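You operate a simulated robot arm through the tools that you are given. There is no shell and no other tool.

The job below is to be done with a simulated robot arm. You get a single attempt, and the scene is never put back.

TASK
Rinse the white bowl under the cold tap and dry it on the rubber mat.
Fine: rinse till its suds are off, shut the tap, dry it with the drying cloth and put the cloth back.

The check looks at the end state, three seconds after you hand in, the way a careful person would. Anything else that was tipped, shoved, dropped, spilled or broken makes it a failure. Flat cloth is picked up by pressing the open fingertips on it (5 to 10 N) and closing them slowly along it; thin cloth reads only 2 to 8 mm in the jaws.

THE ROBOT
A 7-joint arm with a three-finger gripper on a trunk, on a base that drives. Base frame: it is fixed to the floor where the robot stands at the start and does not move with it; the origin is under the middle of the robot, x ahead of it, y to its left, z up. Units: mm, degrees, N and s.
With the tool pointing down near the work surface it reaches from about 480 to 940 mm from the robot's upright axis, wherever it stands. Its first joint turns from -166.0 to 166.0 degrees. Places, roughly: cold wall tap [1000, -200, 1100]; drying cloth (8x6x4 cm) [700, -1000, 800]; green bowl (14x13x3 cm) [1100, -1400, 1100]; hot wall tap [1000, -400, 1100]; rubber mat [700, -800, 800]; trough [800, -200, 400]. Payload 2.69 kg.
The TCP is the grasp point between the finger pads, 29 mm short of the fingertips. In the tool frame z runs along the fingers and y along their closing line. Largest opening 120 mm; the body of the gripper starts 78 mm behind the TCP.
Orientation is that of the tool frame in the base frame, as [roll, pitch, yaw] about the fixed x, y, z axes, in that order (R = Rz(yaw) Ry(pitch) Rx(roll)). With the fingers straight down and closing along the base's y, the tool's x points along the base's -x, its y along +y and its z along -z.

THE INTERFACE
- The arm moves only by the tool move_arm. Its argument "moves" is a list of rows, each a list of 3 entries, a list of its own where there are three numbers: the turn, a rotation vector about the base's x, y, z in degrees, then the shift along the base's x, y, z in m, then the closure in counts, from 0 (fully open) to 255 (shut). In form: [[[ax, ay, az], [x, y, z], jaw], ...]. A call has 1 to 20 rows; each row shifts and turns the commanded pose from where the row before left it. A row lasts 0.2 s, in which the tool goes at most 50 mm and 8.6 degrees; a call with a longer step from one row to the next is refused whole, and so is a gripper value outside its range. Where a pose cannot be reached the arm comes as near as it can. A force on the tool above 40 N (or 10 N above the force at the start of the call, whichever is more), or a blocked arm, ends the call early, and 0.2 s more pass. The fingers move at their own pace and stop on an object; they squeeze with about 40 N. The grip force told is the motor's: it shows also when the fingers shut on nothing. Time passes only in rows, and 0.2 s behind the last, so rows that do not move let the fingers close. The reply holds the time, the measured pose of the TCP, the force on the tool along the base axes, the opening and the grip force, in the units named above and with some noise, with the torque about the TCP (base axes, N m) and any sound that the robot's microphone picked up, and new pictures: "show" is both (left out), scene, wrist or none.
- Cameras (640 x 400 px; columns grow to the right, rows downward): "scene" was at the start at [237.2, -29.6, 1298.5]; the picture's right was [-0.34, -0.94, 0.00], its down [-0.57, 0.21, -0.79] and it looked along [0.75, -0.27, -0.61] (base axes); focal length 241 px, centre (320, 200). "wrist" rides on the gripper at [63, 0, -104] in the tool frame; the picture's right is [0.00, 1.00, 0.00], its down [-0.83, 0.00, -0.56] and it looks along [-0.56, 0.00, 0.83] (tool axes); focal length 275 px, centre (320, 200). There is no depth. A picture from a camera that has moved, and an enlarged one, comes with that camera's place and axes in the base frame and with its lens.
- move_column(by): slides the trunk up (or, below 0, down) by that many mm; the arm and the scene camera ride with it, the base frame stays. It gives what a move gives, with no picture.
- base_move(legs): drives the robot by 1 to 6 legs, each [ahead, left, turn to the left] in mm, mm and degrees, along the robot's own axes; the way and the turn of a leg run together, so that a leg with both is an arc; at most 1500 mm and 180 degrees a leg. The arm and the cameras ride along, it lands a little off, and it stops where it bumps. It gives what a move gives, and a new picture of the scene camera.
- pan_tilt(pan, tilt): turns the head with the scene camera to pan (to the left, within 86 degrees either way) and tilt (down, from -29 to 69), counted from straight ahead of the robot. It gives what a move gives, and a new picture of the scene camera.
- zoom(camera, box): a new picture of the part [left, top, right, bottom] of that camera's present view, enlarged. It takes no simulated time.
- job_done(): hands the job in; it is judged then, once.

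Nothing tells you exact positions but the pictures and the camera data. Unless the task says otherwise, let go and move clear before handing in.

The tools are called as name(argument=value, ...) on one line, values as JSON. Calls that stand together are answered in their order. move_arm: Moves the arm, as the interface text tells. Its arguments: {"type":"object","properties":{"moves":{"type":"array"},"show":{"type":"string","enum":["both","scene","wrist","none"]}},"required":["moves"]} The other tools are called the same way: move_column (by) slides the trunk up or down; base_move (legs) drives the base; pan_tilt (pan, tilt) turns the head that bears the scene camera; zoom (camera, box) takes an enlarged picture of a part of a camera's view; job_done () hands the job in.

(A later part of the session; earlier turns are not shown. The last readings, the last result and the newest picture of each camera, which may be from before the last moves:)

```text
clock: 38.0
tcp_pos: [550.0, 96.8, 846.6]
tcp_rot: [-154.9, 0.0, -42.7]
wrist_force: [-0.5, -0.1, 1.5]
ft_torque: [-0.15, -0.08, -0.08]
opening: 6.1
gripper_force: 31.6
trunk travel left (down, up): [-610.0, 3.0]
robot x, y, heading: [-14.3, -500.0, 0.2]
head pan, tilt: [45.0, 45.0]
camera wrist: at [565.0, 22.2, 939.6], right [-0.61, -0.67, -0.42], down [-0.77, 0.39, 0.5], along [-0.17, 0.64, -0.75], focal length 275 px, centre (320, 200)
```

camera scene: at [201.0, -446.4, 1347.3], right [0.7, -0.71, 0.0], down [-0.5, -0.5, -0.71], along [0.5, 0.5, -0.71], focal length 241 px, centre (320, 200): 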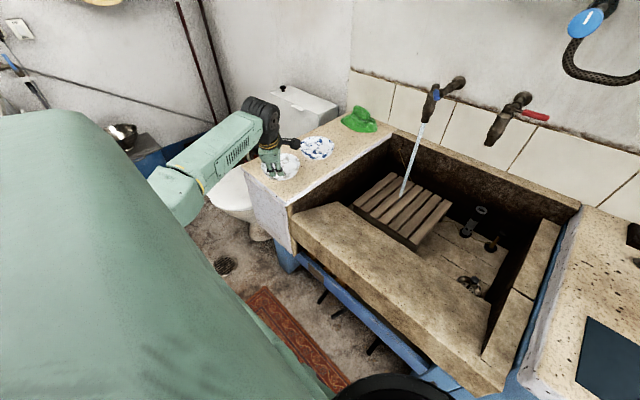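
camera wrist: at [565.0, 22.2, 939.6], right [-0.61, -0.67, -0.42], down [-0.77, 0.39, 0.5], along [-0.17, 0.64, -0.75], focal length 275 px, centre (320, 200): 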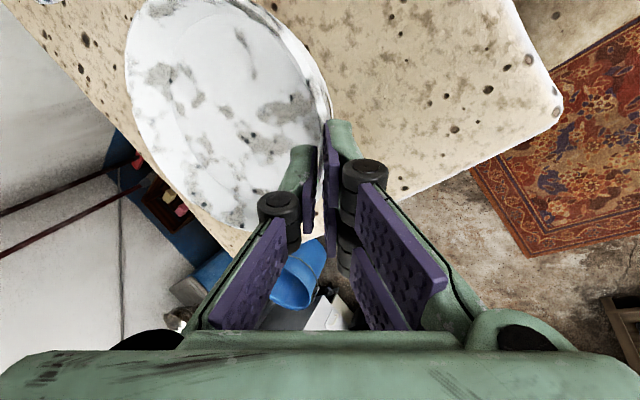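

The rim is held (6 mm between the jaws). I'll lift gently and check.

move_arm(moves=[[[0, 0, 0], [0, 0, 0.01], 255], [[0, 0, 0], [0, 0, 0.02], 255], [[0, 0, 0], [0, 0, 0.03], 255], [[0, 0, 0], [0, 0, 0.03], 255], [[0, 0, 0], [0, 0, 0], 255]], show="both")

zoom(camera="scene", box=[230, 70, 350, 190])

```text
clock: 39.2
tcp_pos: [550.6, 96.8, 937.2]
tcp_rot: [-154.9, 0.0, -42.8]
wrist_force: [0.7, -0.1, -2.3]
ft_torque: [-0.05, 0.09, 0.0]
opening: 5.8
gripper_force: 31.7
trunk travel left (down, up): [-610.0, 3.0]
robot x, y, heading: [-10.7, -506.7, -0.3]
head pan, tilt: [45.0, 45.0]
camera scene: at [201.1, -446.2, 1347.3], right [0.7, -0.71, 0.0], down [-0.5, -0.5, -0.71], along [0.5, 0.5, -0.71], focal length 241 px, centre (320, 200)
camera wrist: at [565.5, 22.5, 1030.2], right [-0.61, -0.67, -0.42], down [-0.77, 0.39, 0.5], along [-0.17, 0.63, -0.75], focal length 275 px, centre (320, 200)
```

scene: 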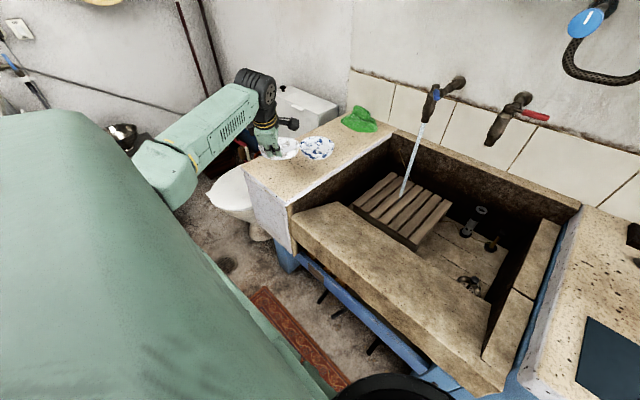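
wrist: 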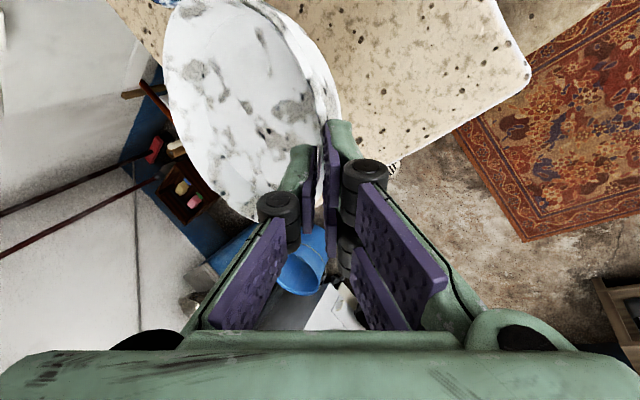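

```text
3.33 times, centred on (290, 130) of scene
camera zoom: at [201.1, -446.2, 1347.3], right [0.7, -0.71, 0.0], down [-0.5, -0.5, -0.71], along [0.5, 0.5, -0.71], focal length 802 px, centre (420, 433)
```

zoom: 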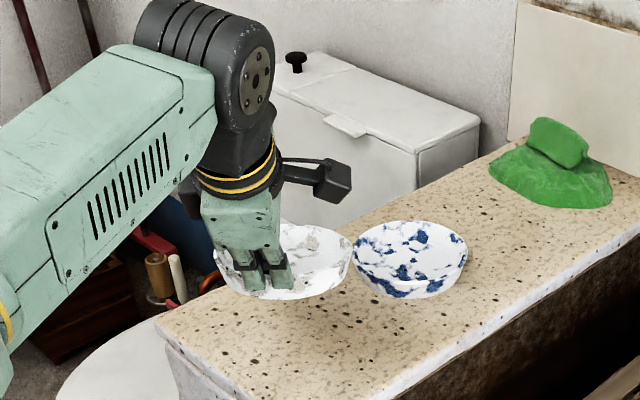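

The bowl is up and secure. I'll swing it over the trough, turning the hand with the arm, well below the levers and clear of the blue bowl.

move_arm(moves=[[[0, 0, -2.8], [0.0288, -0.0281, 0.001], 255], [[0, 0, -2.8], [0.0274, -0.0295, 0.001], 255], [[0, 0, -2.8], [0.0259, -0.0308, 0.001], 255], [[0, 0, -2.8], [0.0244, -0.032, 0.001], 255], [[0, 0, -2.8], [0.0228, -0.0332, 0], 255], [[0, 0, -2.8], [0.0212, -0.0343, 0], 255], [[0, 0, -2.8], [0.0195, -0.0353, 0], 255], [[0, 0, -2.8], [0.0177, -0.0362, 0], 255], [[0, 0, -2.8], [0.0159, -0.037, 0], 255], [[0, 0, -2.8], [0.0141, -0.0377, 0], 255], [[0, 0, 0], [0, 0, 0], 255]], show="both")

pan_tilt(pan=15, tilt=35)

```text
clock: 41.6
tcp_pos: [765.7, -237.7, 940.0]
tcp_rot: [-154.9, -0.1, -70.8]
wrist_force: [0.5, 0.4, -1.0]
ft_torque: [-0.02, 0.11, -0.01]
opening: 6.0
gripper_force: 31.7
trunk travel left (down, up): [-610.0, 3.0]
robot x, y, heading: [-13.2, -505.0, -0.2]
head pan, tilt: [45.0, 45.0]
camera scene: at [201.1, -446.3, 1347.3], right [0.7, -0.71, 0.0], down [-0.5, -0.5, -0.71], along [0.5, 0.5, -0.71], focal length 241 px, centre (320, 200)
camera wrist: at [744.9, -310.2, 1032.6], right [-0.85, -0.3, -0.42], down [-0.5, 0.71, 0.5], along [0.15, 0.64, -0.75], focal length 275 px, centre (320, 200)
```

scene: 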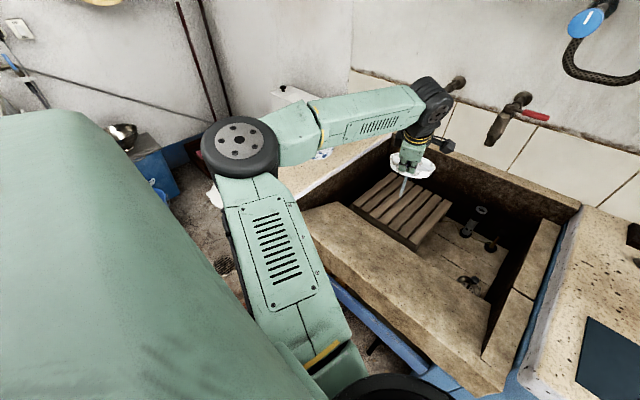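
wrist: 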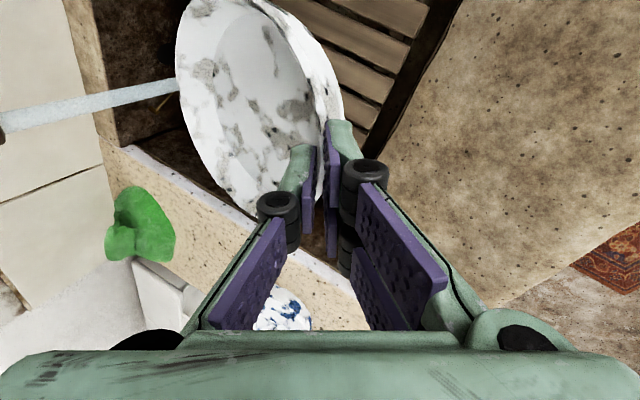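

```text
clock: 42.6
tcp_pos: [766.9, -236.7, 939.0]
tcp_rot: [-154.9, 0.0, -70.8]
wrist_force: [-0.2, -0.1, -1.8]
ft_torque: [-0.02, 0.1, -0.01]
opening: 5.9
gripper_force: 31.5
trunk travel left (down, up): [-610.0, 3.0]
robot x, y, heading: [-12.0, -503.3, -0.4]
head pan, tilt: [15.0, 35.0]
camera scene: at [228.5, -481.1, 1362.1], right [0.25, -0.97, 0.0], down [-0.56, -0.15, -0.82], along [0.79, 0.21, -0.57], focal length 241 px, centre (320, 200)
```

scene: 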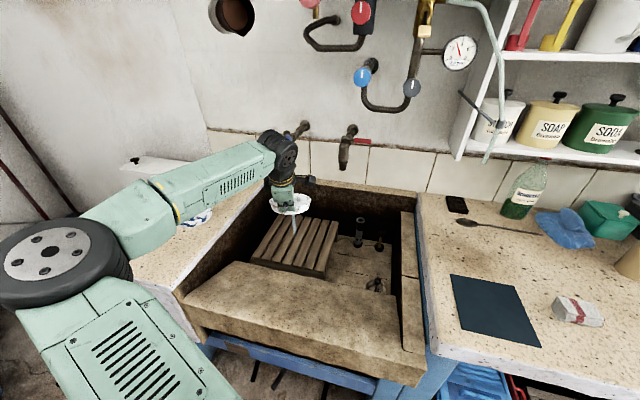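

The bowl is level enough and near the stream. I'll lower it to keep the hand below the levers, then drive forward.

move_arm(moves=[[[0, 0, 0], [0, 0, -0.025], 255], [[0, 0, 0], [0, 0, -0.025], 255], [[0, 0, 0], [0, 0, -0.023], 255], [[0, 0, 0], [0, 0, 0], 255]], show="none")

base_move(legs=[[105, 0, 0]])

zoom(camera="scene", box=[220, 100, 400, 300])

```text
clock: 43.6
tcp_pos: [767.2, -235.6, 866.6]
tcp_rot: [-154.9, 0.1, -70.7]
wrist_force: [0.5, -0.2, -1.7]
ft_torque: [-0.03, 0.14, 0.04]
opening: 6.1
gripper_force: 31.5
trunk travel left (down, up): [-610.0, 3.0]
robot x, y, heading: [-9.0, -502.5, -0.2]
head pan, tilt: [15.0, 35.0]
```

```text
clock: 44.8
tcp_pos: [873.3, -238.1, 865.9]
tcp_rot: [-154.8, 0.0, -71.0]
wrist_force: [-1.1, -0.3, -2.7]
ft_torque: [-0.04, 0.1, 0.0]
opening: 6.0
gripper_force: 32.1
trunk travel left (down, up): [-610.0, 3.0]
robot x, y, heading: [93.5, -505.6, -0.4]
head pan, tilt: [15.0, 35.0]
camera scene: at [334.4, -481.9, 1361.9], right [0.25, -0.97, 0.0], down [-0.56, -0.15, -0.82], along [0.79, 0.21, -0.57], focal length 241 px, centre (320, 200)
```

scene: 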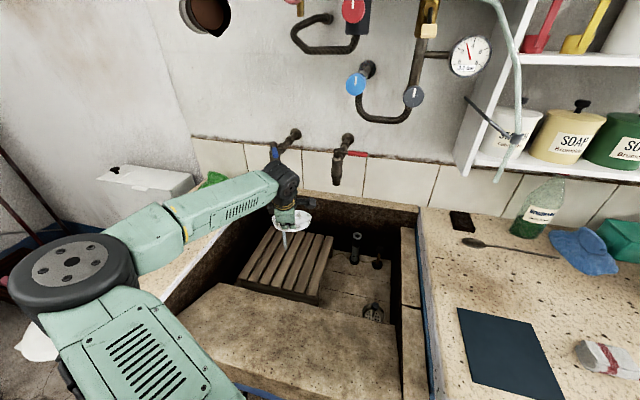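

```text
2.00 times, centred on (310, 200) of scene
camera zoom: at [334.4, -481.9, 1361.9], right [0.25, -0.97, 0.0], down [-0.56, -0.15, -0.82], along [0.79, 0.21, -0.57], focal length 481 px, centre (340, 200)
```

zoom: 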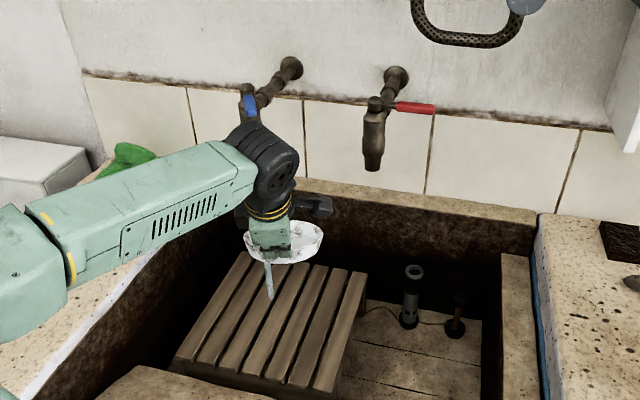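

Now I'll shift the bowl left and forward so the stream falls inside it.

move_arm(moves=[[[0, 0, 0], [0.005, 0.015, 0], 255], [[0, 0, 0], [0.006, 0.015, 0], 255], [[0, 0, 0], [0.006, 0.015, 0], 255], [[0, 0, 0], [0, 0, 0], 255], [[0, 0, 0], [0, 0, 0], 255]], show="both")

zoom(camera="wrist", box=[120, 0, 400, 240])

```text
clock: 46.0
tcp_pos: [889.1, -192.1, 867.4]
tcp_rot: [-154.9, 0.0, -71.0]
wrist_force: [-0.5, -0.2, -1.9]
ft_torque: [-0.03, 0.08, -0.02]
opening: 5.9
gripper_force: 32.4
trunk travel left (down, up): [-610.0, 3.0]
robot x, y, heading: [92.3, -505.6, -0.4]
head pan, tilt: [15.0, 35.0]
camera scene: at [333.5, -482.0, 1362.1], right [0.25, -0.97, 0.0], down [-0.56, -0.15, -0.82], along [0.79, 0.21, -0.57], focal length 241 px, centre (320, 200)
camera wrist: at [867.6, -266.2, 960.5], right [-0.85, -0.3, -0.42], down [-0.5, 0.71, 0.5], along [0.15, 0.64, -0.75], focal length 275 px, centre (320, 200)
```

scene: 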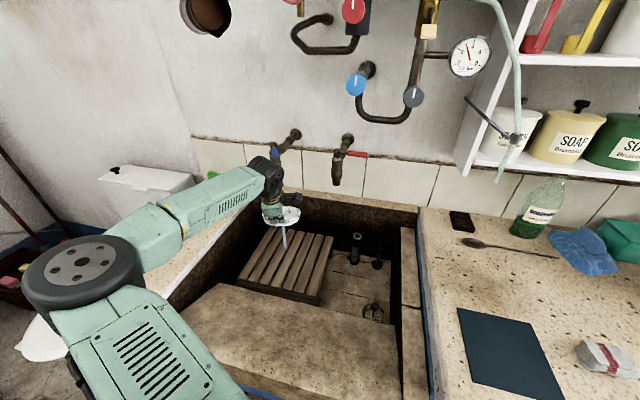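
wrist: 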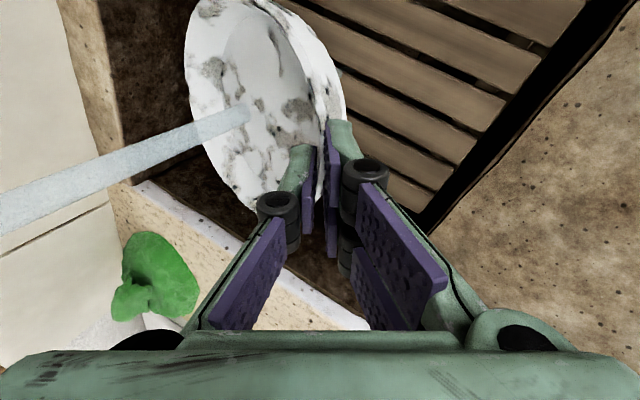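

```text
1.67 times, centred on (260, 120) of wrist
camera zoom: at [867.6, -266.2, 960.5], right [-0.85, -0.3, -0.42], down [-0.5, 0.71, 0.5], along [0.15, 0.64, -0.75], focal length 459 px, centre (420, 333)
```

zoom: 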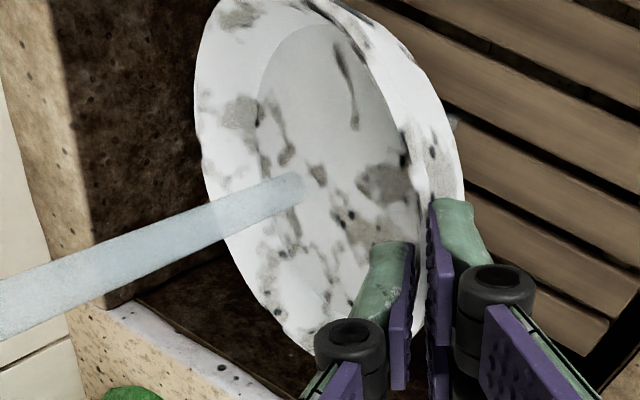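

The stream hits the inside of the bowl. I'll hold there for a few seconds and watch the suds.

move_arm(moves=[[[0, 0, 0], [0, 0, 0], 255], [[0, 0, 0], [0, 0, 0], 255], [[0, 0, 0], [0, 0, 0], 255], [[0, 0, 0], [0, 0, 0], 255], [[0, 0, 0], [0, 0, 0], 255], [[0, 0, 0], [0, 0, 0], 255], [[0, 0, 0], [0, 0, 0], 255], [[0, 0, 0], [0, 0, 0], 255], [[0, 0, 0], [0, 0, 0], 255], [[0, 0, 0], [0, 0, 0], 255], [[0, 0, 0], [0, 0, 0], 255], [[0, 0, 0], [0, 0, 0], 255], [[0, 0, 0], [0, 0, 0], 255], [[0, 0, 0], [0, 0, 0], 255], [[0, 0, 0], [0, 0, 0], 255]], show="both")

zoom(camera="wrist", box=[120, 0, 400, 240])

zoom(camera="scene", box=[240, 130, 360, 270])

```text
clock: 49.1
tcp_pos: [888.6, -192.2, 868.1]
tcp_rot: [-154.9, 0.0, -70.8]
wrist_force: [0.1, 0.3, -1.2]
ft_torque: [-0.01, 0.09, 0.02]
opening: 6.0
gripper_force: 31.7
trunk travel left (down, up): [-610.0, 3.0]
robot x, y, heading: [90.3, -501.9, -0.5]
head pan, tilt: [15.0, 35.0]
camera scene: at [333.5, -482.0, 1362.1], right [0.25, -0.97, 0.0], down [-0.56, -0.15, -0.82], along [0.79, 0.21, -0.57], focal length 241 px, centre (320, 200)
camera wrist: at [867.5, -266.2, 960.5], right [-0.85, -0.3, -0.42], down [-0.5, 0.71, 0.5], along [0.15, 0.64, -0.75], focal length 275 px, centre (320, 200)
```

scene: 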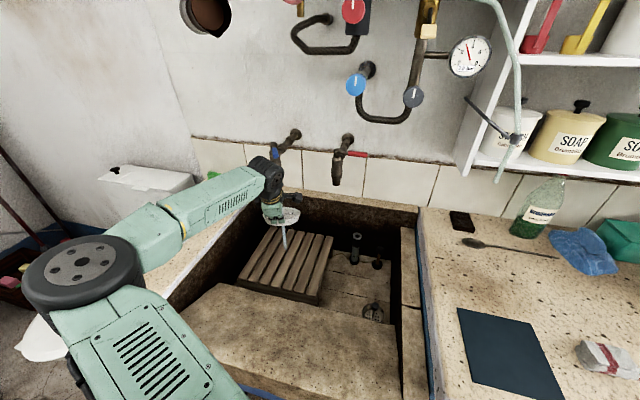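
wrist: 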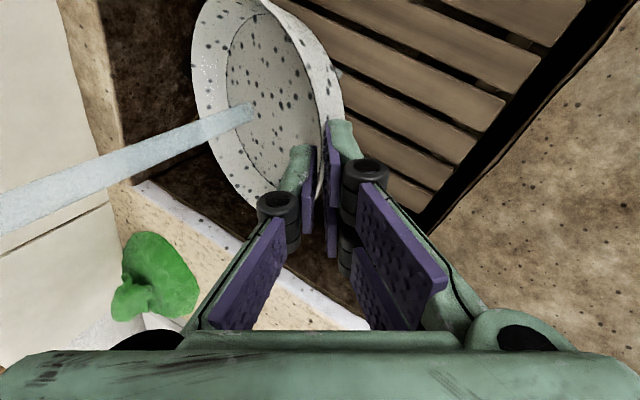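

```text
1.67 times, centred on (260, 120) of wrist
camera zoom: at [867.5, -266.2, 960.5], right [-0.85, -0.3, -0.42], down [-0.5, 0.71, 0.5], along [0.15, 0.64, -0.75], focal length 459 px, centre (420, 333)
```

zoom: 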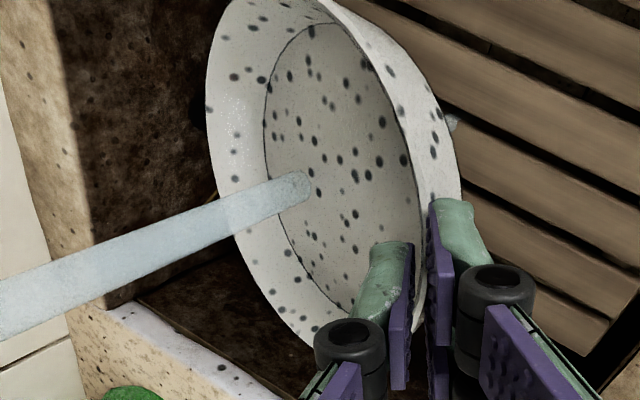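

```text
2.86 times, centred on (300, 200) of scene
camera zoom: at [333.5, -482.0, 1362.1], right [0.25, -0.97, 0.0], down [-0.56, -0.15, -0.82], along [0.79, 0.21, -0.57], focal length 688 px, centre (377, 200)
```

zoom: 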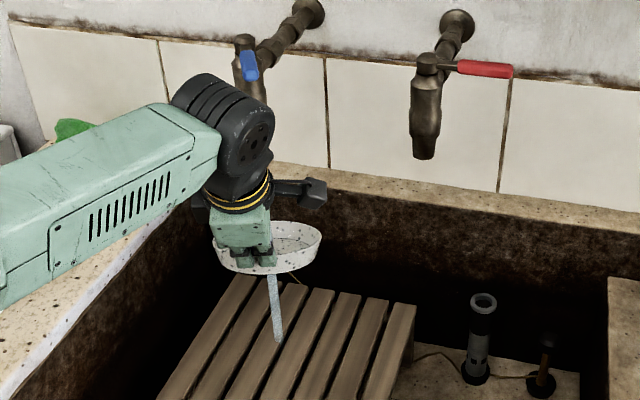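

The suds have come off, showing a white bowl with dark speckles. I'll rinse a couple more seconds with small shifts, to be sure, and look again.

move_arm(moves=[[[0, 0, 0], [0.01, 0, 0], 255], [[0, 0, 0], [0.01, 0, 0], 255], [[0, 0, 0], [0, 0, 0], 255], [[0, 0, 0], [0, 0.015, 0], 255], [[0, 0, 0], [0, 0.01, 0], 255], [[0, 0, 0], [0, 0, 0], 255], [[0, 0, 0], [-0.015, -0.01, 0], 255], [[0, 0, 0], [-0.015, -0.01, 0], 255], [[0, 0, 0], [-0.01, -0.01, 0], 255], [[0, 0, 0], [0, -0.015, 0], 255], [[0, 0, 0], [0, 0, 0], 255], [[0, 0, 0], [0.01, 0.01, 0], 255], [[0, 0, 0], [0.01, 0.01, 0], 255], [[0, 0, 0], [0, 0, 0], 255]], show="wrist")

zoom(camera="wrist", box=[120, 0, 400, 240])

```text
clock: 52.1
tcp_pos: [890.0, -194.0, 866.6]
tcp_rot: [-154.8, 0.0, -70.9]
wrist_force: [0.0, -0.4, -1.8]
ft_torque: [-0.01, 0.1, 0.02]
opening: 6.0
gripper_force: 31.9
trunk travel left (down, up): [-610.0, 3.0]
robot x, y, heading: [92.7, -501.9, -0.4]
head pan, tilt: [15.0, 35.0]
camera wrist: at [868.1, -266.1, 960.3], right [-0.85, -0.3, -0.42], down [-0.5, 0.71, 0.5], along [0.15, 0.64, -0.75], focal length 275 px, centre (320, 200)
```

wrist: 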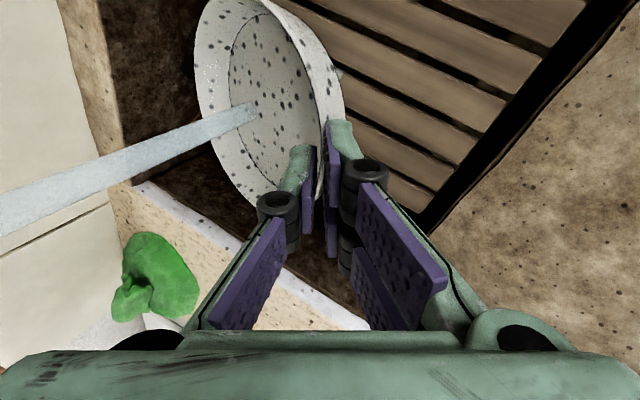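

```text
1.67 times, centred on (260, 120) of wrist
camera zoom: at [868.1, -266.1, 960.3], right [-0.85, -0.3, -0.42], down [-0.5, 0.71, 0.5], along [0.15, 0.64, -0.75], focal length 459 px, centre (420, 333)
```

zoom: 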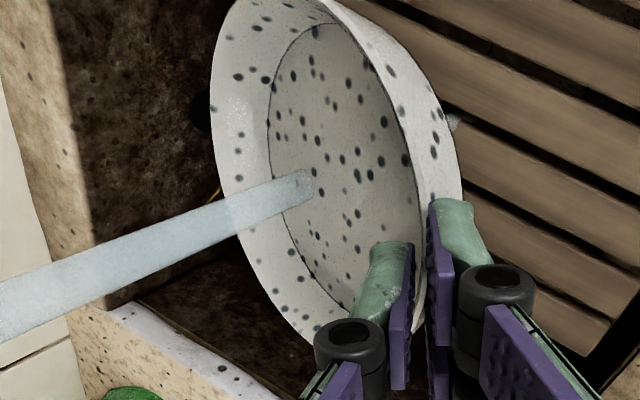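

The bowl is clean of suds. I'll draw it back out of the stream over the trough and tip it to drain any water.

move_arm(moves=[[[0, 0, 0], [-0.03, -0.014, 0], 255], [[0, 0, 0], [-0.04, -0.018, 0], 255], [[0, 0, 0], [-0.04, -0.018, 0.01], 255], [[0, 0, 0], [-0.02, -0.01, 0.01], 255], [[-2.29, 6.6, 0], [0, 0, 0], 255], [[-2.29, 6.6, 0], [0, 0, 0], 255], [[-2.29, 6.6, 0], [0, 0, 0], 255], [[-2.29, 6.6, 0], [0, 0, 0], 255], [[-2.29, 6.6, 0], [0, 0, 0], 255], [[0, 0, 0], [0, 0, 0], 255], [[0, 0, 0], [0, 0, 0], 255], [[0, 0, 0], [0, 0, 0], 255]], show="both")

zoom(camera="scene", box=[220, 130, 360, 270])

```text
clock: 54.8
tcp_pos: [760.2, -253.0, 886.8]
tcp_rot: [170.0, 0.0, -71.0]
wrist_force: [-0.3, -0.3, -3.0]
ft_torque: [0.01, 0.05, 0.0]
opening: 6.2
gripper_force: 32.0
trunk travel left (down, up): [-610.0, 3.0]
robot x, y, heading: [92.4, -500.5, -0.3]
head pan, tilt: [15.0, 35.0]
camera scene: at [333.5, -482.0, 1362.1], right [0.25, -0.97, 0.0], down [-0.56, -0.15, -0.82], along [0.79, 0.21, -0.57], focal length 241 px, centre (320, 200)
camera wrist: at [796.7, -305.9, 988.5], right [-0.93, -0.33, 0.17], down [-0.19, 0.82, 0.55], along [-0.32, 0.48, -0.82], focal length 275 px, centre (320, 200)
```

scene: 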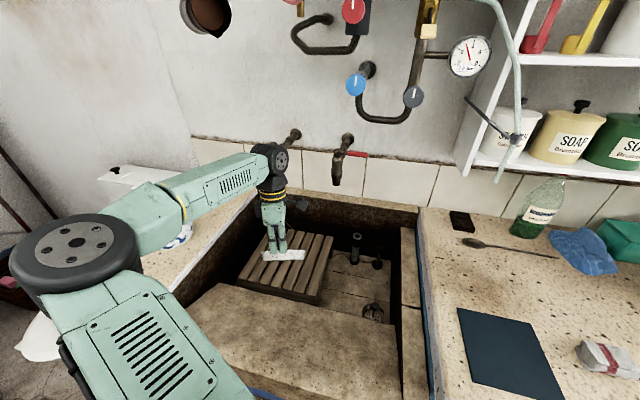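
wrist: 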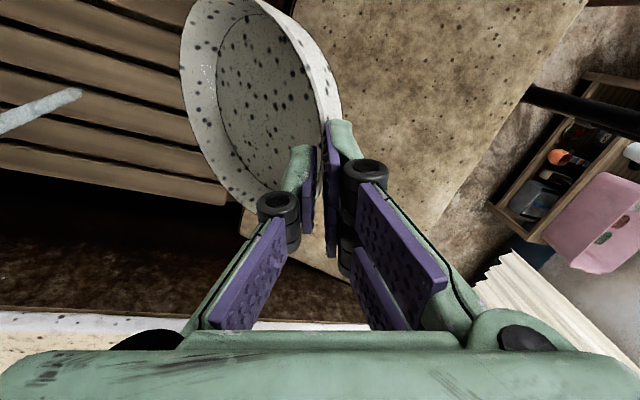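

```text
2.86 times, centred on (290, 200) of scene
camera zoom: at [333.5, -482.0, 1362.1], right [0.25, -0.97, 0.0], down [-0.56, -0.15, -0.82], along [0.79, 0.21, -0.57], focal length 688 px, centre (406, 200)
```

zoom: 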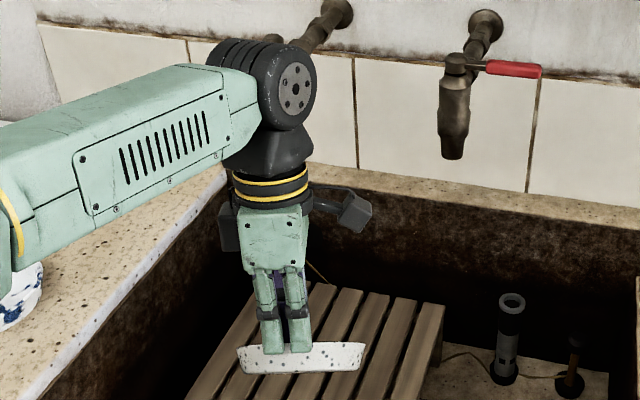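

The bowl is drained. I'll tilt the hand back, raise it a little, swing partway and then reposition the base for reaching the mat, keeping the bowl over the trough meanwhile.

move_arm(moves=[[[2.29, -6.6, 0], [0, 0, 0.012], 255], [[2.29, -6.6, 0], [0, 0, 0.012], 255], [[2.29, -6.6, 0], [0, 0, 0.012], 255], [[2.29, -6.6, 0], [0, 0, 0.012], 255], [[2.29, -6.6, 0], [0, 0, 0.012], 255], [[0, 0, -3.6], [0.0143, -0.0425, 0], 255], [[0, 0, -3.6], [0.0116, -0.0433, 0], 255], [[0, 0, -3.6], [0.0089, -0.0439, 0], 255], [[0, 0, -3.6], [0.0061, -0.0444, 0], 255], [[0, 0, 0], [0, 0, 0], 255]], show="wrist")

base_move(legs=[[-92, 0, 0], [0, 200, 0]])

```text
clock: 57.0
tcp_pos: [799.2, -427.6, 948.4]
tcp_rot: [-154.9, 0.0, -85.1]
wrist_force: [0.2, 0.6, -2.3]
ft_torque: [-0.02, 0.12, 0.03]
opening: 5.9
gripper_force: 31.6
trunk travel left (down, up): [-610.0, 3.0]
robot x, y, heading: [90.3, -503.4, -0.3]
head pan, tilt: [15.0, 35.0]
camera wrist: at [760.6, -493.5, 1041.0], right [-0.9, -0.08, -0.42], down [-0.31, 0.81, 0.5], along [0.3, 0.58, -0.75], focal length 275 px, centre (320, 200)
```

wrist: 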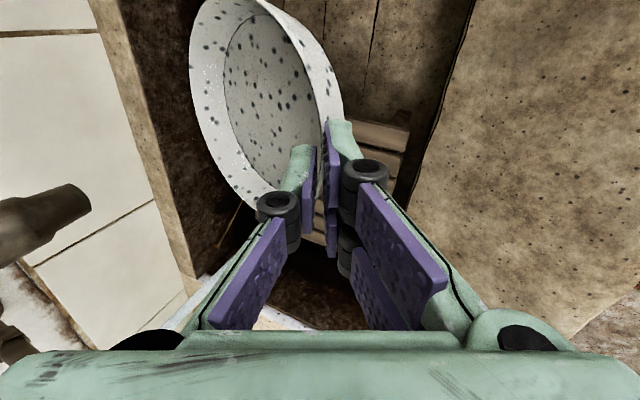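

```text
clock: 59.8
tcp_pos: [709.2, -231.0, 948.1]
tcp_rot: [-154.8, 0.0, -85.3]
wrist_force: [0.0, 1.1, -1.4]
ft_torque: [-0.02, 0.1, -0.01]
opening: 5.9
gripper_force: 32.0
trunk travel left (down, up): [-610.0, 3.0]
robot x, y, heading: [-1.0, -310.1, -0.4]
head pan, tilt: [15.0, 35.0]
camera scene: at [242.4, -284.4, 1362.1], right [0.25, -0.97, 0.0], down [-0.56, -0.14, -0.82], along [0.79, 0.21, -0.57], focal length 241 px, centre (320, 200)
```

scene: 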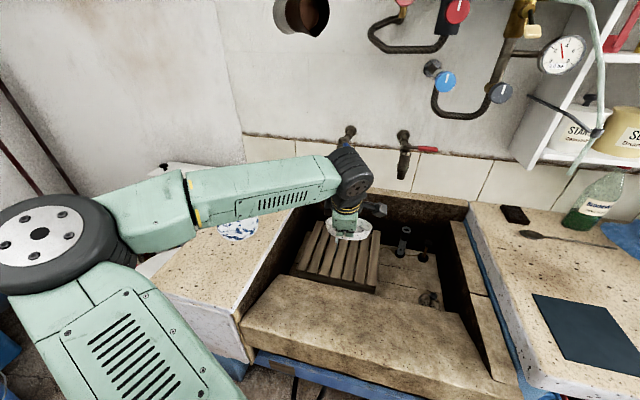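

Now I'll swing the bowl to the mat side.

move_arm(moves=[[[0, 0, -3.6], [0.0033, -0.0447, 0], 255], [[0, 0, -3.6], [0.0005, -0.0448, 0], 255], [[0, 0, -3.6], [-0.0023, -0.0447, 0], 255], [[0, 0, -3.6], [-0.0051, -0.0445, 0], 255], [[0, 0, -3.6], [-0.0079, -0.0441, 0], 255], [[0, 0, -3.6], [-0.0107, -0.0435, 0], 255], [[0, 0, -3.6], [-0.0134, -0.0427, 0], 255], [[0, 0, -3.6], [-0.0161, -0.0418, 0], 255], [[0, 0, -3.6], [-0.0186, -0.0407, 0], 255], [[0, 0, -3.6], [-0.0212, -0.0395, 0], 255], [[0, 0, -3.6], [-0.0236, -0.0381, 0], 255], [[0, 0, -3.6], [-0.026, -0.0365, 0], 255], [[0, 0, 0], [0, 0, 0], 255]], show="wrist")

pan_tilt(pan=-45, tilt=40)

zoom(camera="scene", box=[240, 120, 440, 280])

```text
clock: 62.6
tcp_pos: [567.2, -737.7, 946.6]
tcp_rot: [-155.0, 0.0, -128.5]
wrist_force: [0.5, -0.5, -2.2]
ft_torque: [0.05, 0.08, -0.03]
opening: 5.7
gripper_force: 32.0
trunk travel left (down, up): [-610.0, 3.0]
robot x, y, heading: [2.1, -306.1, -0.4]
head pan, tilt: [15.0, 35.0]
camera wrist: at [493.3, -758.1, 1040.4], right [-0.71, 0.56, -0.42], down [0.33, 0.8, 0.5], along [0.62, 0.22, -0.75], focal length 275 px, centre (320, 200)
```

wrist: 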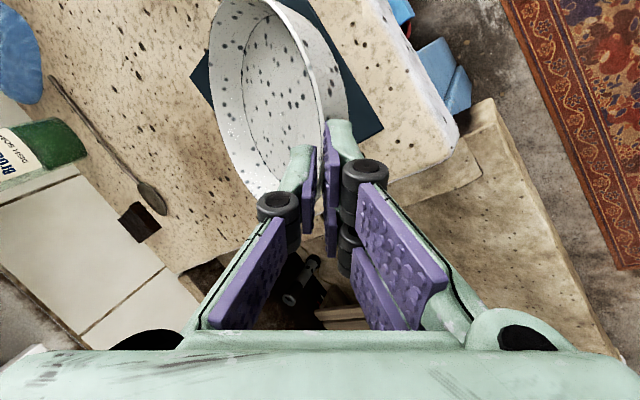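

```text
clock: 63.9
tcp_pos: [568.1, -735.5, 947.5]
tcp_rot: [-154.9, 0.0, -128.5]
wrist_force: [0.5, 0.2, -1.2]
ft_torque: [0.12, 0.07, 0.03]
opening: 6.0
gripper_force: 32.1
trunk travel left (down, up): [-610.0, 3.0]
robot x, y, heading: [-0.2, -307.0, -0.3]
head pan, tilt: [-45.0, 40.0]
camera scene: at [216.9, -367.5, 1354.6], right [-0.71, -0.7, 0.0], down [-0.45, 0.46, -0.77], along [0.54, -0.55, -0.64], focal length 241 px, centre (320, 200)
```

scene: 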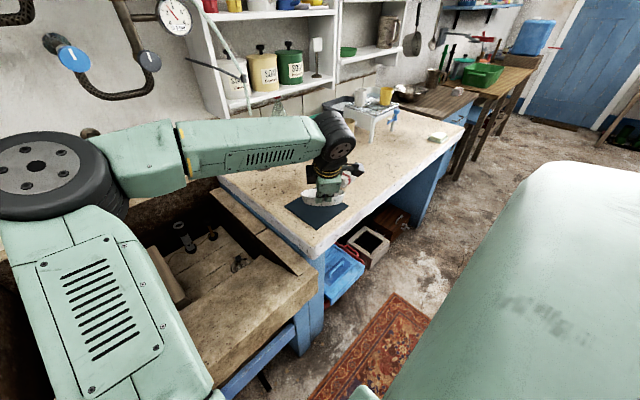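

```text
2.50 times, centred on (340, 200) of scene
camera zoom: at [216.9, -367.5, 1354.6], right [-0.71, -0.7, 0.0], down [-0.45, 0.46, -0.77], along [0.54, -0.55, -0.64], focal length 602 px, centre (270, 200)
```

zoom: 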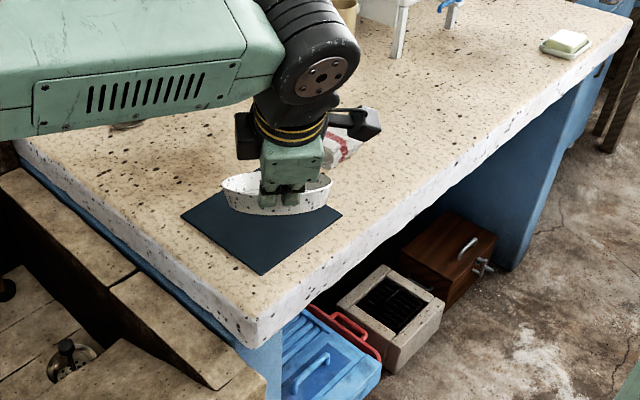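

The bowl is over the mat but has sagged about 20° at its far side. I'll lean the hand back 15° more to level it, centre it above the mat, and lower to just above.

move_arm(moves=[[[-4.67, -5.87, 0], [0.012, -0.007, 0], 255], [[-4.67, -5.87, 0], [0.012, -0.007, -0.01], 255], [[0, 0, 0], [0.012, -0.006, -0.02], 255], [[0, 0, 0], [0, 0, -0.02], 255], [[0, 0, 0], [0, 0, -0.015], 255], [[0, 0, 0], [0, 0, 0], 255]], show="both")

zoom(camera="scene", box=[270, 140, 390, 260])

```text
clock: 65.3
tcp_pos: [604.8, -756.7, 884.2]
tcp_rot: [-139.9, 0.1, -128.6]
wrist_force: [-0.2, 0.6, -1.4]
ft_torque: [0.08, 0.08, -0.02]
opening: 6.2
gripper_force: 31.6
trunk travel left (down, up): [-610.0, 3.0]
robot x, y, heading: [2.8, -309.5, -0.1]
head pan, tilt: [-45.0, 40.0]
camera scene: at [216.8, -367.5, 1354.6], right [-0.71, -0.7, 0.0], down [-0.45, 0.46, -0.77], along [0.54, -0.55, -0.64], focal length 241 px, centre (320, 200)
camera wrist: at [511.9, -764.0, 961.4], right [-0.6, 0.47, -0.64], down [0.24, 0.87, 0.42], along [0.76, 0.1, -0.64], focal length 275 px, centre (320, 200)
```

scene: 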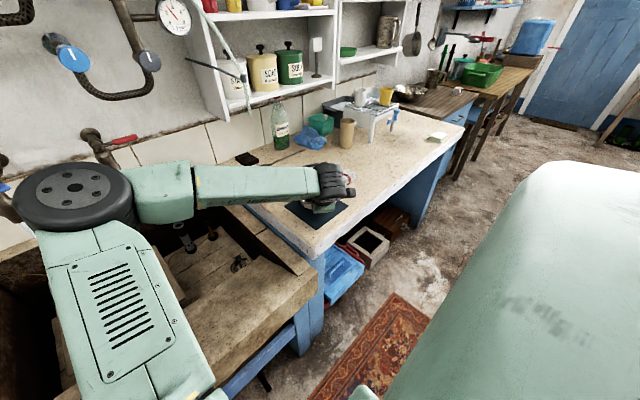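
wrist: 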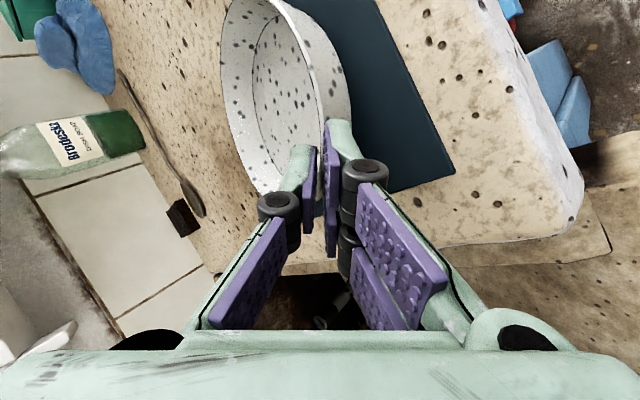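

```text
3.33 times, centred on (330, 200) of scene
camera zoom: at [216.8, -367.5, 1354.6], right [-0.71, -0.7, 0.0], down [-0.45, 0.46, -0.77], along [0.54, -0.55, -0.64], focal length 802 px, centre (287, 200)
```

zoom: 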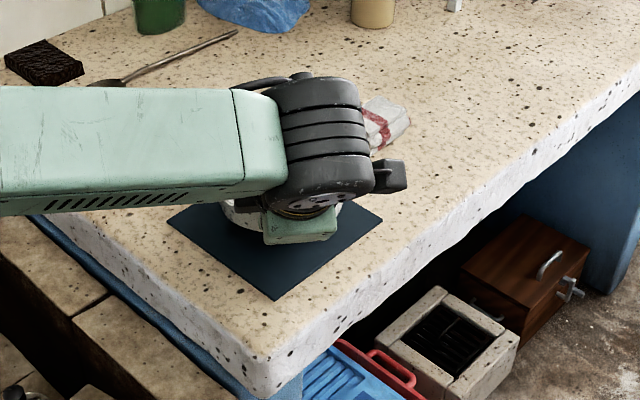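

Lowering in small steps so the base meets the mat and settles flat.

move_arm(moves=[[[0, 0, 0], [0, 0, -0.008], 255], [[0, 0, 0], [0, 0, -0.008], 255], [[0, 0, 0], [0, 0, -0.005], 255], [[0, 0, 0], [0, 0, -0.005], 255], [[0, 0, 0], [0, 0, 0], 255]], show="wrist")

```text
clock: 66.5
tcp_pos: [603.6, -755.3, 856.3]
tcp_rot: [-139.9, 0.0, -128.5]
wrist_force: [-0.2, -0.4, 0.3]
ft_torque: [0.02, 0.05, -0.03]
opening: 6.4
gripper_force: 31.1
trunk travel left (down, up): [-610.0, 3.0]
robot x, y, heading: [0.2, -309.3, -0.4]
head pan, tilt: [-45.0, 40.0]
camera wrist: at [511.5, -763.3, 935.2], right [-0.6, 0.47, -0.64], down [0.24, 0.88, 0.42], along [0.76, 0.1, -0.64], focal length 275 px, centre (320, 200)
```

wrist: 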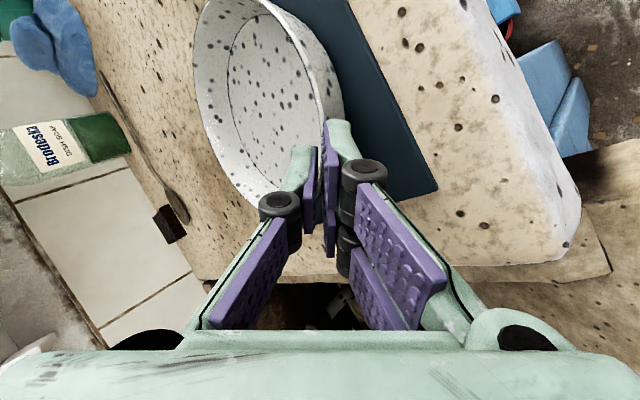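

The base has touched and the bowl is levelling. I'll press down the remaining few millimetres.

move_arm(moves=[[[0, 0, 0], [0, 0, -0.003], 255], [[0, 0, 0], [0, 0, -0.003], 255], [[0, 0, 0], [0, 0, -0.003], 255], [[0, 0, 0], [0, 0, -0.002], 255], [[0, 0, 0], [0, 0, 0], 255]], show="wrist")

zoom(camera="wrist", box=[160, 0, 440, 260])

```text
clock: 67.7
tcp_pos: [604.8, -755.9, 849.4]
tcp_rot: [-139.7, 0.0, -128.5]
wrist_force: [-3.8, 5.4, 14.6]
ft_torque: [-0.45, 0.23, -0.18]
opening: 6.1
gripper_force: 31.7
trunk travel left (down, up): [-610.0, 3.0]
robot x, y, heading: [4.1, -305.1, -0.5]
head pan, tilt: [-45.0, 40.0]
camera wrist: at [510.8, -763.0, 926.5], right [-0.6, 0.47, -0.65], down [0.23, 0.88, 0.42], along [0.77, 0.1, -0.64], focal length 275 px, centre (320, 200)
```

wrist: 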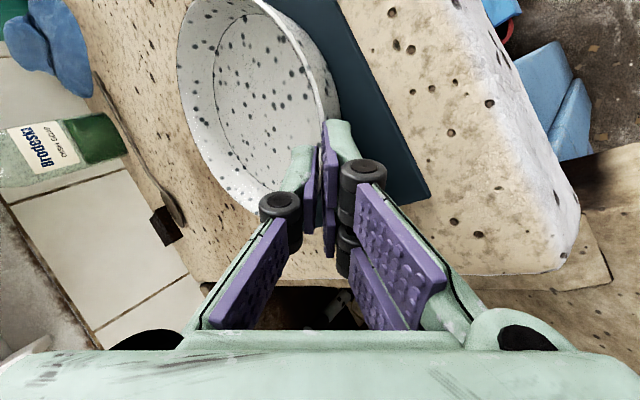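

```text
1.54 times, centred on (300, 130) of wrist
camera zoom: at [510.8, -763.0, 926.5], right [-0.6, 0.47, -0.65], down [0.23, 0.88, 0.42], along [0.77, 0.1, -0.64], focal length 424 px, centre (351, 308)
```

zoom: 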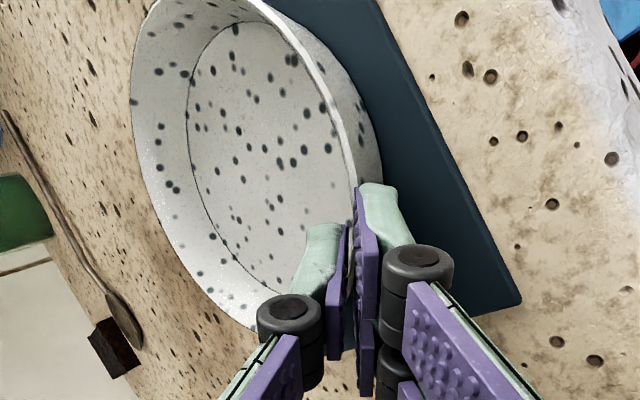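

The bowl sits flat on the mat, centred at about [650, -803]. I'll open the fingers a little and withdraw along the finger axis.

move_arm(moves=[[[0, 0, 0], [0, 0, 0], 230], [[0, 0, 0], [0, 0, 0], 210], [[0, 0, 0], [0, 0, 0.001], 190], [[0, 0, 0], [0, 0, 0], 190], [[0, 0, 0], [-0.005, 0.004, 0.0076], 190], [[0, 0, 0], [-0.01, 0.008, 0.015], 190], [[0, 0, 0], [-0.015, 0.012, 0.023], 190], [[0, 0, 0], [-0.02, 0.016, 0.031], 190], [[0, 0, 0], [0, 0, 0.04], 190], [[0, 0, 0], [0, 0, 0.04], 190], [[0, 0, 0], [0, 0, 0], 190]], show="both")

zoom(camera="scene", box=[270, 130, 410, 250])

```text
clock: 70.1
tcp_pos: [553.8, -715.9, 1005.5]
tcp_rot: [-139.9, 0.1, -128.5]
wrist_force: [0.3, 0.0, 0.1]
ft_torque: [-0.02, 0.02, 0.0]
opening: 30.7
gripper_force: 0.0
trunk travel left (down, up): [-610.0, 3.0]
robot x, y, heading: [-0.3, -307.3, -0.2]
head pan, tilt: [-45.0, 40.0]
camera scene: at [216.8, -367.5, 1354.6], right [-0.71, -0.7, 0.0], down [-0.45, 0.46, -0.77], along [0.54, -0.55, -0.64], focal length 241 px, centre (320, 200)
camera wrist: at [461.6, -723.3, 1083.0], right [-0.6, 0.47, -0.64], down [0.23, 0.88, 0.42], along [0.76, 0.1, -0.64], focal length 275 px, centre (320, 200)
```

scene: 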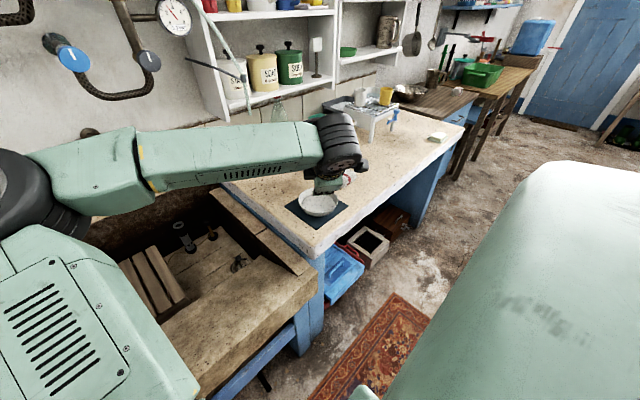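
wrist: 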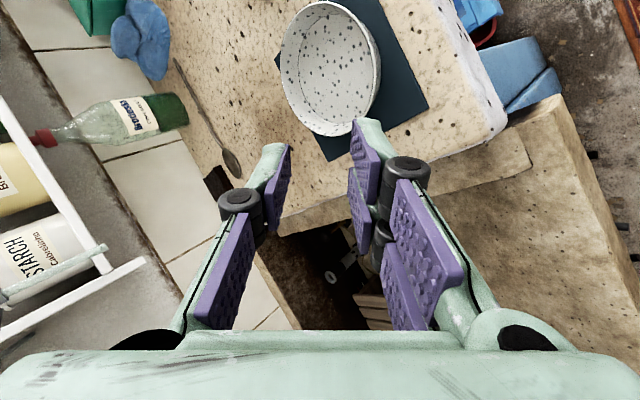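

```text
3.33 times, centred on (340, 190) of scene
camera zoom: at [216.8, -367.5, 1354.6], right [-0.71, -0.7, 0.0], down [-0.45, 0.46, -0.77], along [0.54, -0.55, -0.64], focal length 802 px, centre (253, 233)
```

zoom: 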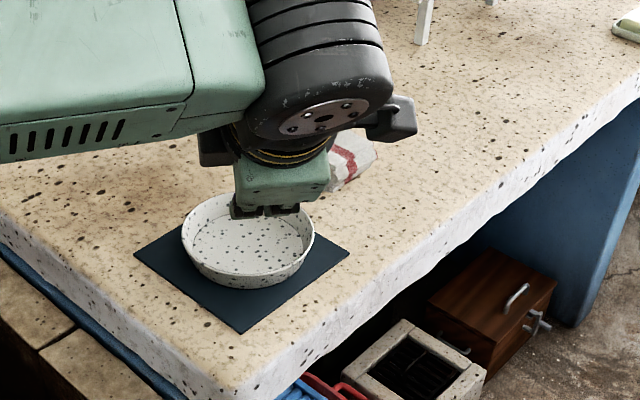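

The bowl rests level on the mat. Next is shutting the cold tap: I'll straighten and raise the hand, swing back over the trough, then drive forward.

move_arm(moves=[[[4.98, 6.26, 0], [0, 0, 0.029], 180], [[4.98, 6.26, 0], [0, 0, 0.029], 180], [[4.98, 6.26, 0], [0, 0, 0.029], 180], [[4.98, 6.26, 0], [0, 0, 0.029], 180], [[4.98, 6.26, 0], [0, 0, 0.029], 180], [[0, 0, -2.1], [0.0128, 0.0397, 0], 180], [[0, 0, -2.1], [0.0128, 0.0397, 0], 180], [[0, 0, -2.1], [0.0128, 0.0397, 0], 180], [[0, 0, -2.1], [0.0128, 0.0397, 0], 180], [[0, 0, -2.1], [0.0128, 0.0397, 0], 180], [[0, 0, -2.1], [0.0128, 0.0397, 0], 180], [[0, 0, -2.1], [0.0128, 0.0397, 0], 180], [[0, 0, -2.1], [0.0128, 0.0397, 0], 180], [[0, 0, -2.1], [0.0128, 0.0397, 0], 180], [[0, 0, -2.1], [0.0128, 0.0397, 0], 180], [[0, 0, -2.1], [0.0128, 0.0397, 0], 180], [[0, 0, -2.1], [0.0128, 0.0397, 0], 180], [[0, 0, -2.1], [0.0128, 0.0397, 0], 180], [[0, 0, 0], [0, 0, 0], 180]], show="scene")

base_move(legs=[[129, 0, 0]])

pan_tilt(pan=0, tilt=30)

move_arm(moves=[[[0, 0, 0], [0, 0, 0], 180]], show="wrist")

```text
clock: 74.1
tcp_pos: [719.2, -199.9, 1148.9]
tcp_rot: [-179.9, 0.0, -155.8]
wrist_force: [-0.4, 0.1, 0.0]
ft_torque: [-0.04, 0.01, -0.03]
opening: 35.2
gripper_force: 0.0
trunk travel left (down, up): [-610.0, 3.0]
robot x, y, heading: [2.9, -304.8, -0.4]
head pan, tilt: [-45.0, 40.0]
camera scene: at [216.7, -367.6, 1354.6], right [-0.71, -0.7, 0.0], down [-0.45, 0.46, -0.77], along [0.54, -0.55, -0.64], focal length 241 px, centre (320, 200)
```

scene: 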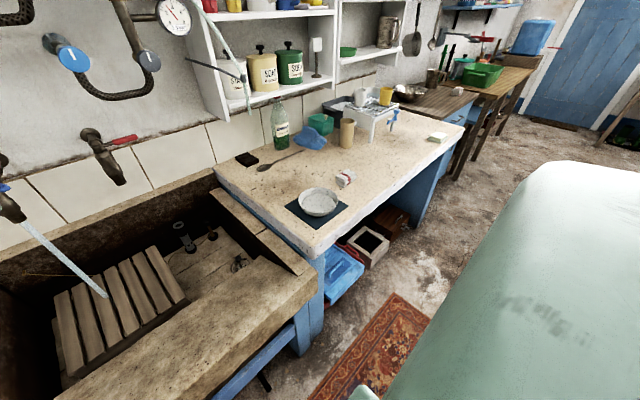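

```text
clock: 75.4
tcp_pos: [849.5, -200.1, 1147.6]
tcp_rot: [-179.9, 0.0, -155.9]
wrist_force: [0.2, -0.5, 0.7]
ft_torque: [0.0, 0.01, -0.01]
opening: 35.2
gripper_force: 0.0
trunk travel left (down, up): [-610.0, 3.0]
robot x, y, heading: [130.0, -303.3, -0.3]
head pan, tilt: [-45.0, 40.0]
camera scene: at [346.2, -368.1, 1354.4], right [-0.71, -0.7, 0.0], down [-0.45, 0.46, -0.77], along [0.54, -0.55, -0.64], focal length 241 px, centre (320, 200)
```

scene: 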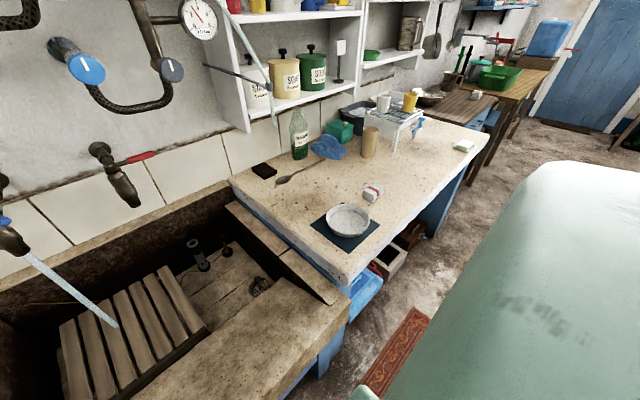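

```text
clock: 76.5
tcp_pos: [847.8, -200.5, 1148.2]
tcp_rot: [-179.9, 0.0, -155.9]
wrist_force: [0.5, -0.4, 0.0]
ft_torque: [0.03, -0.01, 0.03]
opening: 35.3
gripper_force: 0.1
trunk travel left (down, up): [-610.0, 3.0]
robot x, y, heading: [130.2, -306.7, -0.5]
head pan, tilt: [0.0, 30.0]
camera scene: at [376.1, -308.3, 1369.9], right [-0.01, -1.0, 0.0], down [-0.5, 0.0, -0.87], along [0.87, -0.01, -0.5], focal length 241 px, centre (320, 200)
```

scene: 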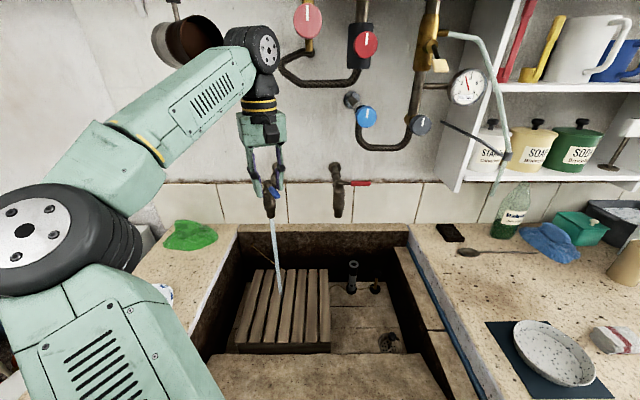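

```text
clock: 76.9
tcp_pos: [847.8, -200.0, 1147.8]
tcp_rot: [-179.8, -0.1, -155.8]
wrist_force: [-0.3, -0.4, -0.2]
ft_torque: [0.0, 0.0, -0.01]
opening: 35.3
gripper_force: 0.0
trunk travel left (down, up): [-610.0, 3.0]
robot x, y, heading: [130.4, -306.1, -0.3]
head pan, tilt: [0.0, 30.0]
camera wrist: at [789.9, -225.5, 1251.0], right [-0.41, 0.91, 0.0], down [0.76, 0.35, 0.56], along [0.51, 0.23, -0.83], focal length 275 px, centre (320, 200)
```

wrist: 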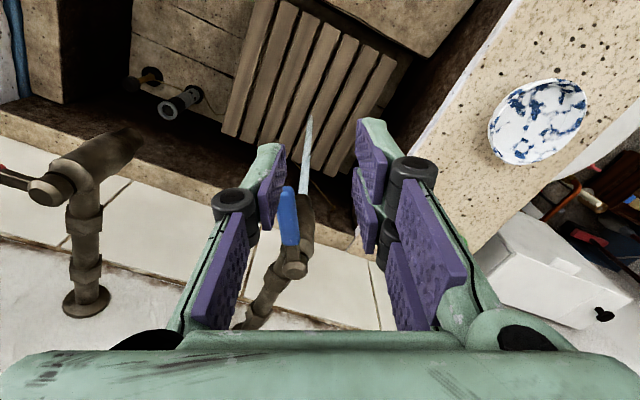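

The lever lies at about -154°, tip at [897, -205]. I'll move over it and view before descending.

move_arm(moves=[[[0, 0, 0], [0.024, 0.003, 0], 180], [[0, 0, 0], [0.024, 0.003, 0], 180], [[0, 0, 0], [0.024, 0.003, 0], 180], [[0, 0, 0], [0, 0, 0], 180]], show="wrist")

```text
clock: 77.9
tcp_pos: [919.7, -191.4, 1150.1]
tcp_rot: [-179.9, 0.0, -155.8]
wrist_force: [-0.8, 0.5, 0.2]
ft_torque: [-0.06, 0.0, -0.01]
opening: 35.1
gripper_force: 0.0
trunk travel left (down, up): [-610.0, 3.0]
robot x, y, heading: [130.2, -307.3, -0.6]
head pan, tilt: [0.0, 30.0]
camera wrist: at [862.2, -216.7, 1251.5], right [-0.41, 0.91, 0.0], down [0.76, 0.35, 0.56], along [0.51, 0.23, -0.83], focal length 275 px, centre (320, 200)
```

wrist: 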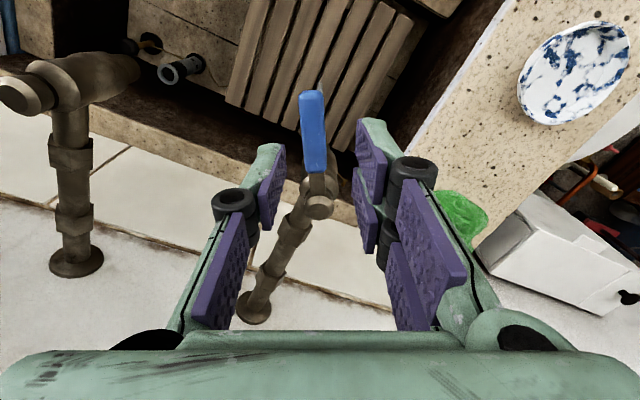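

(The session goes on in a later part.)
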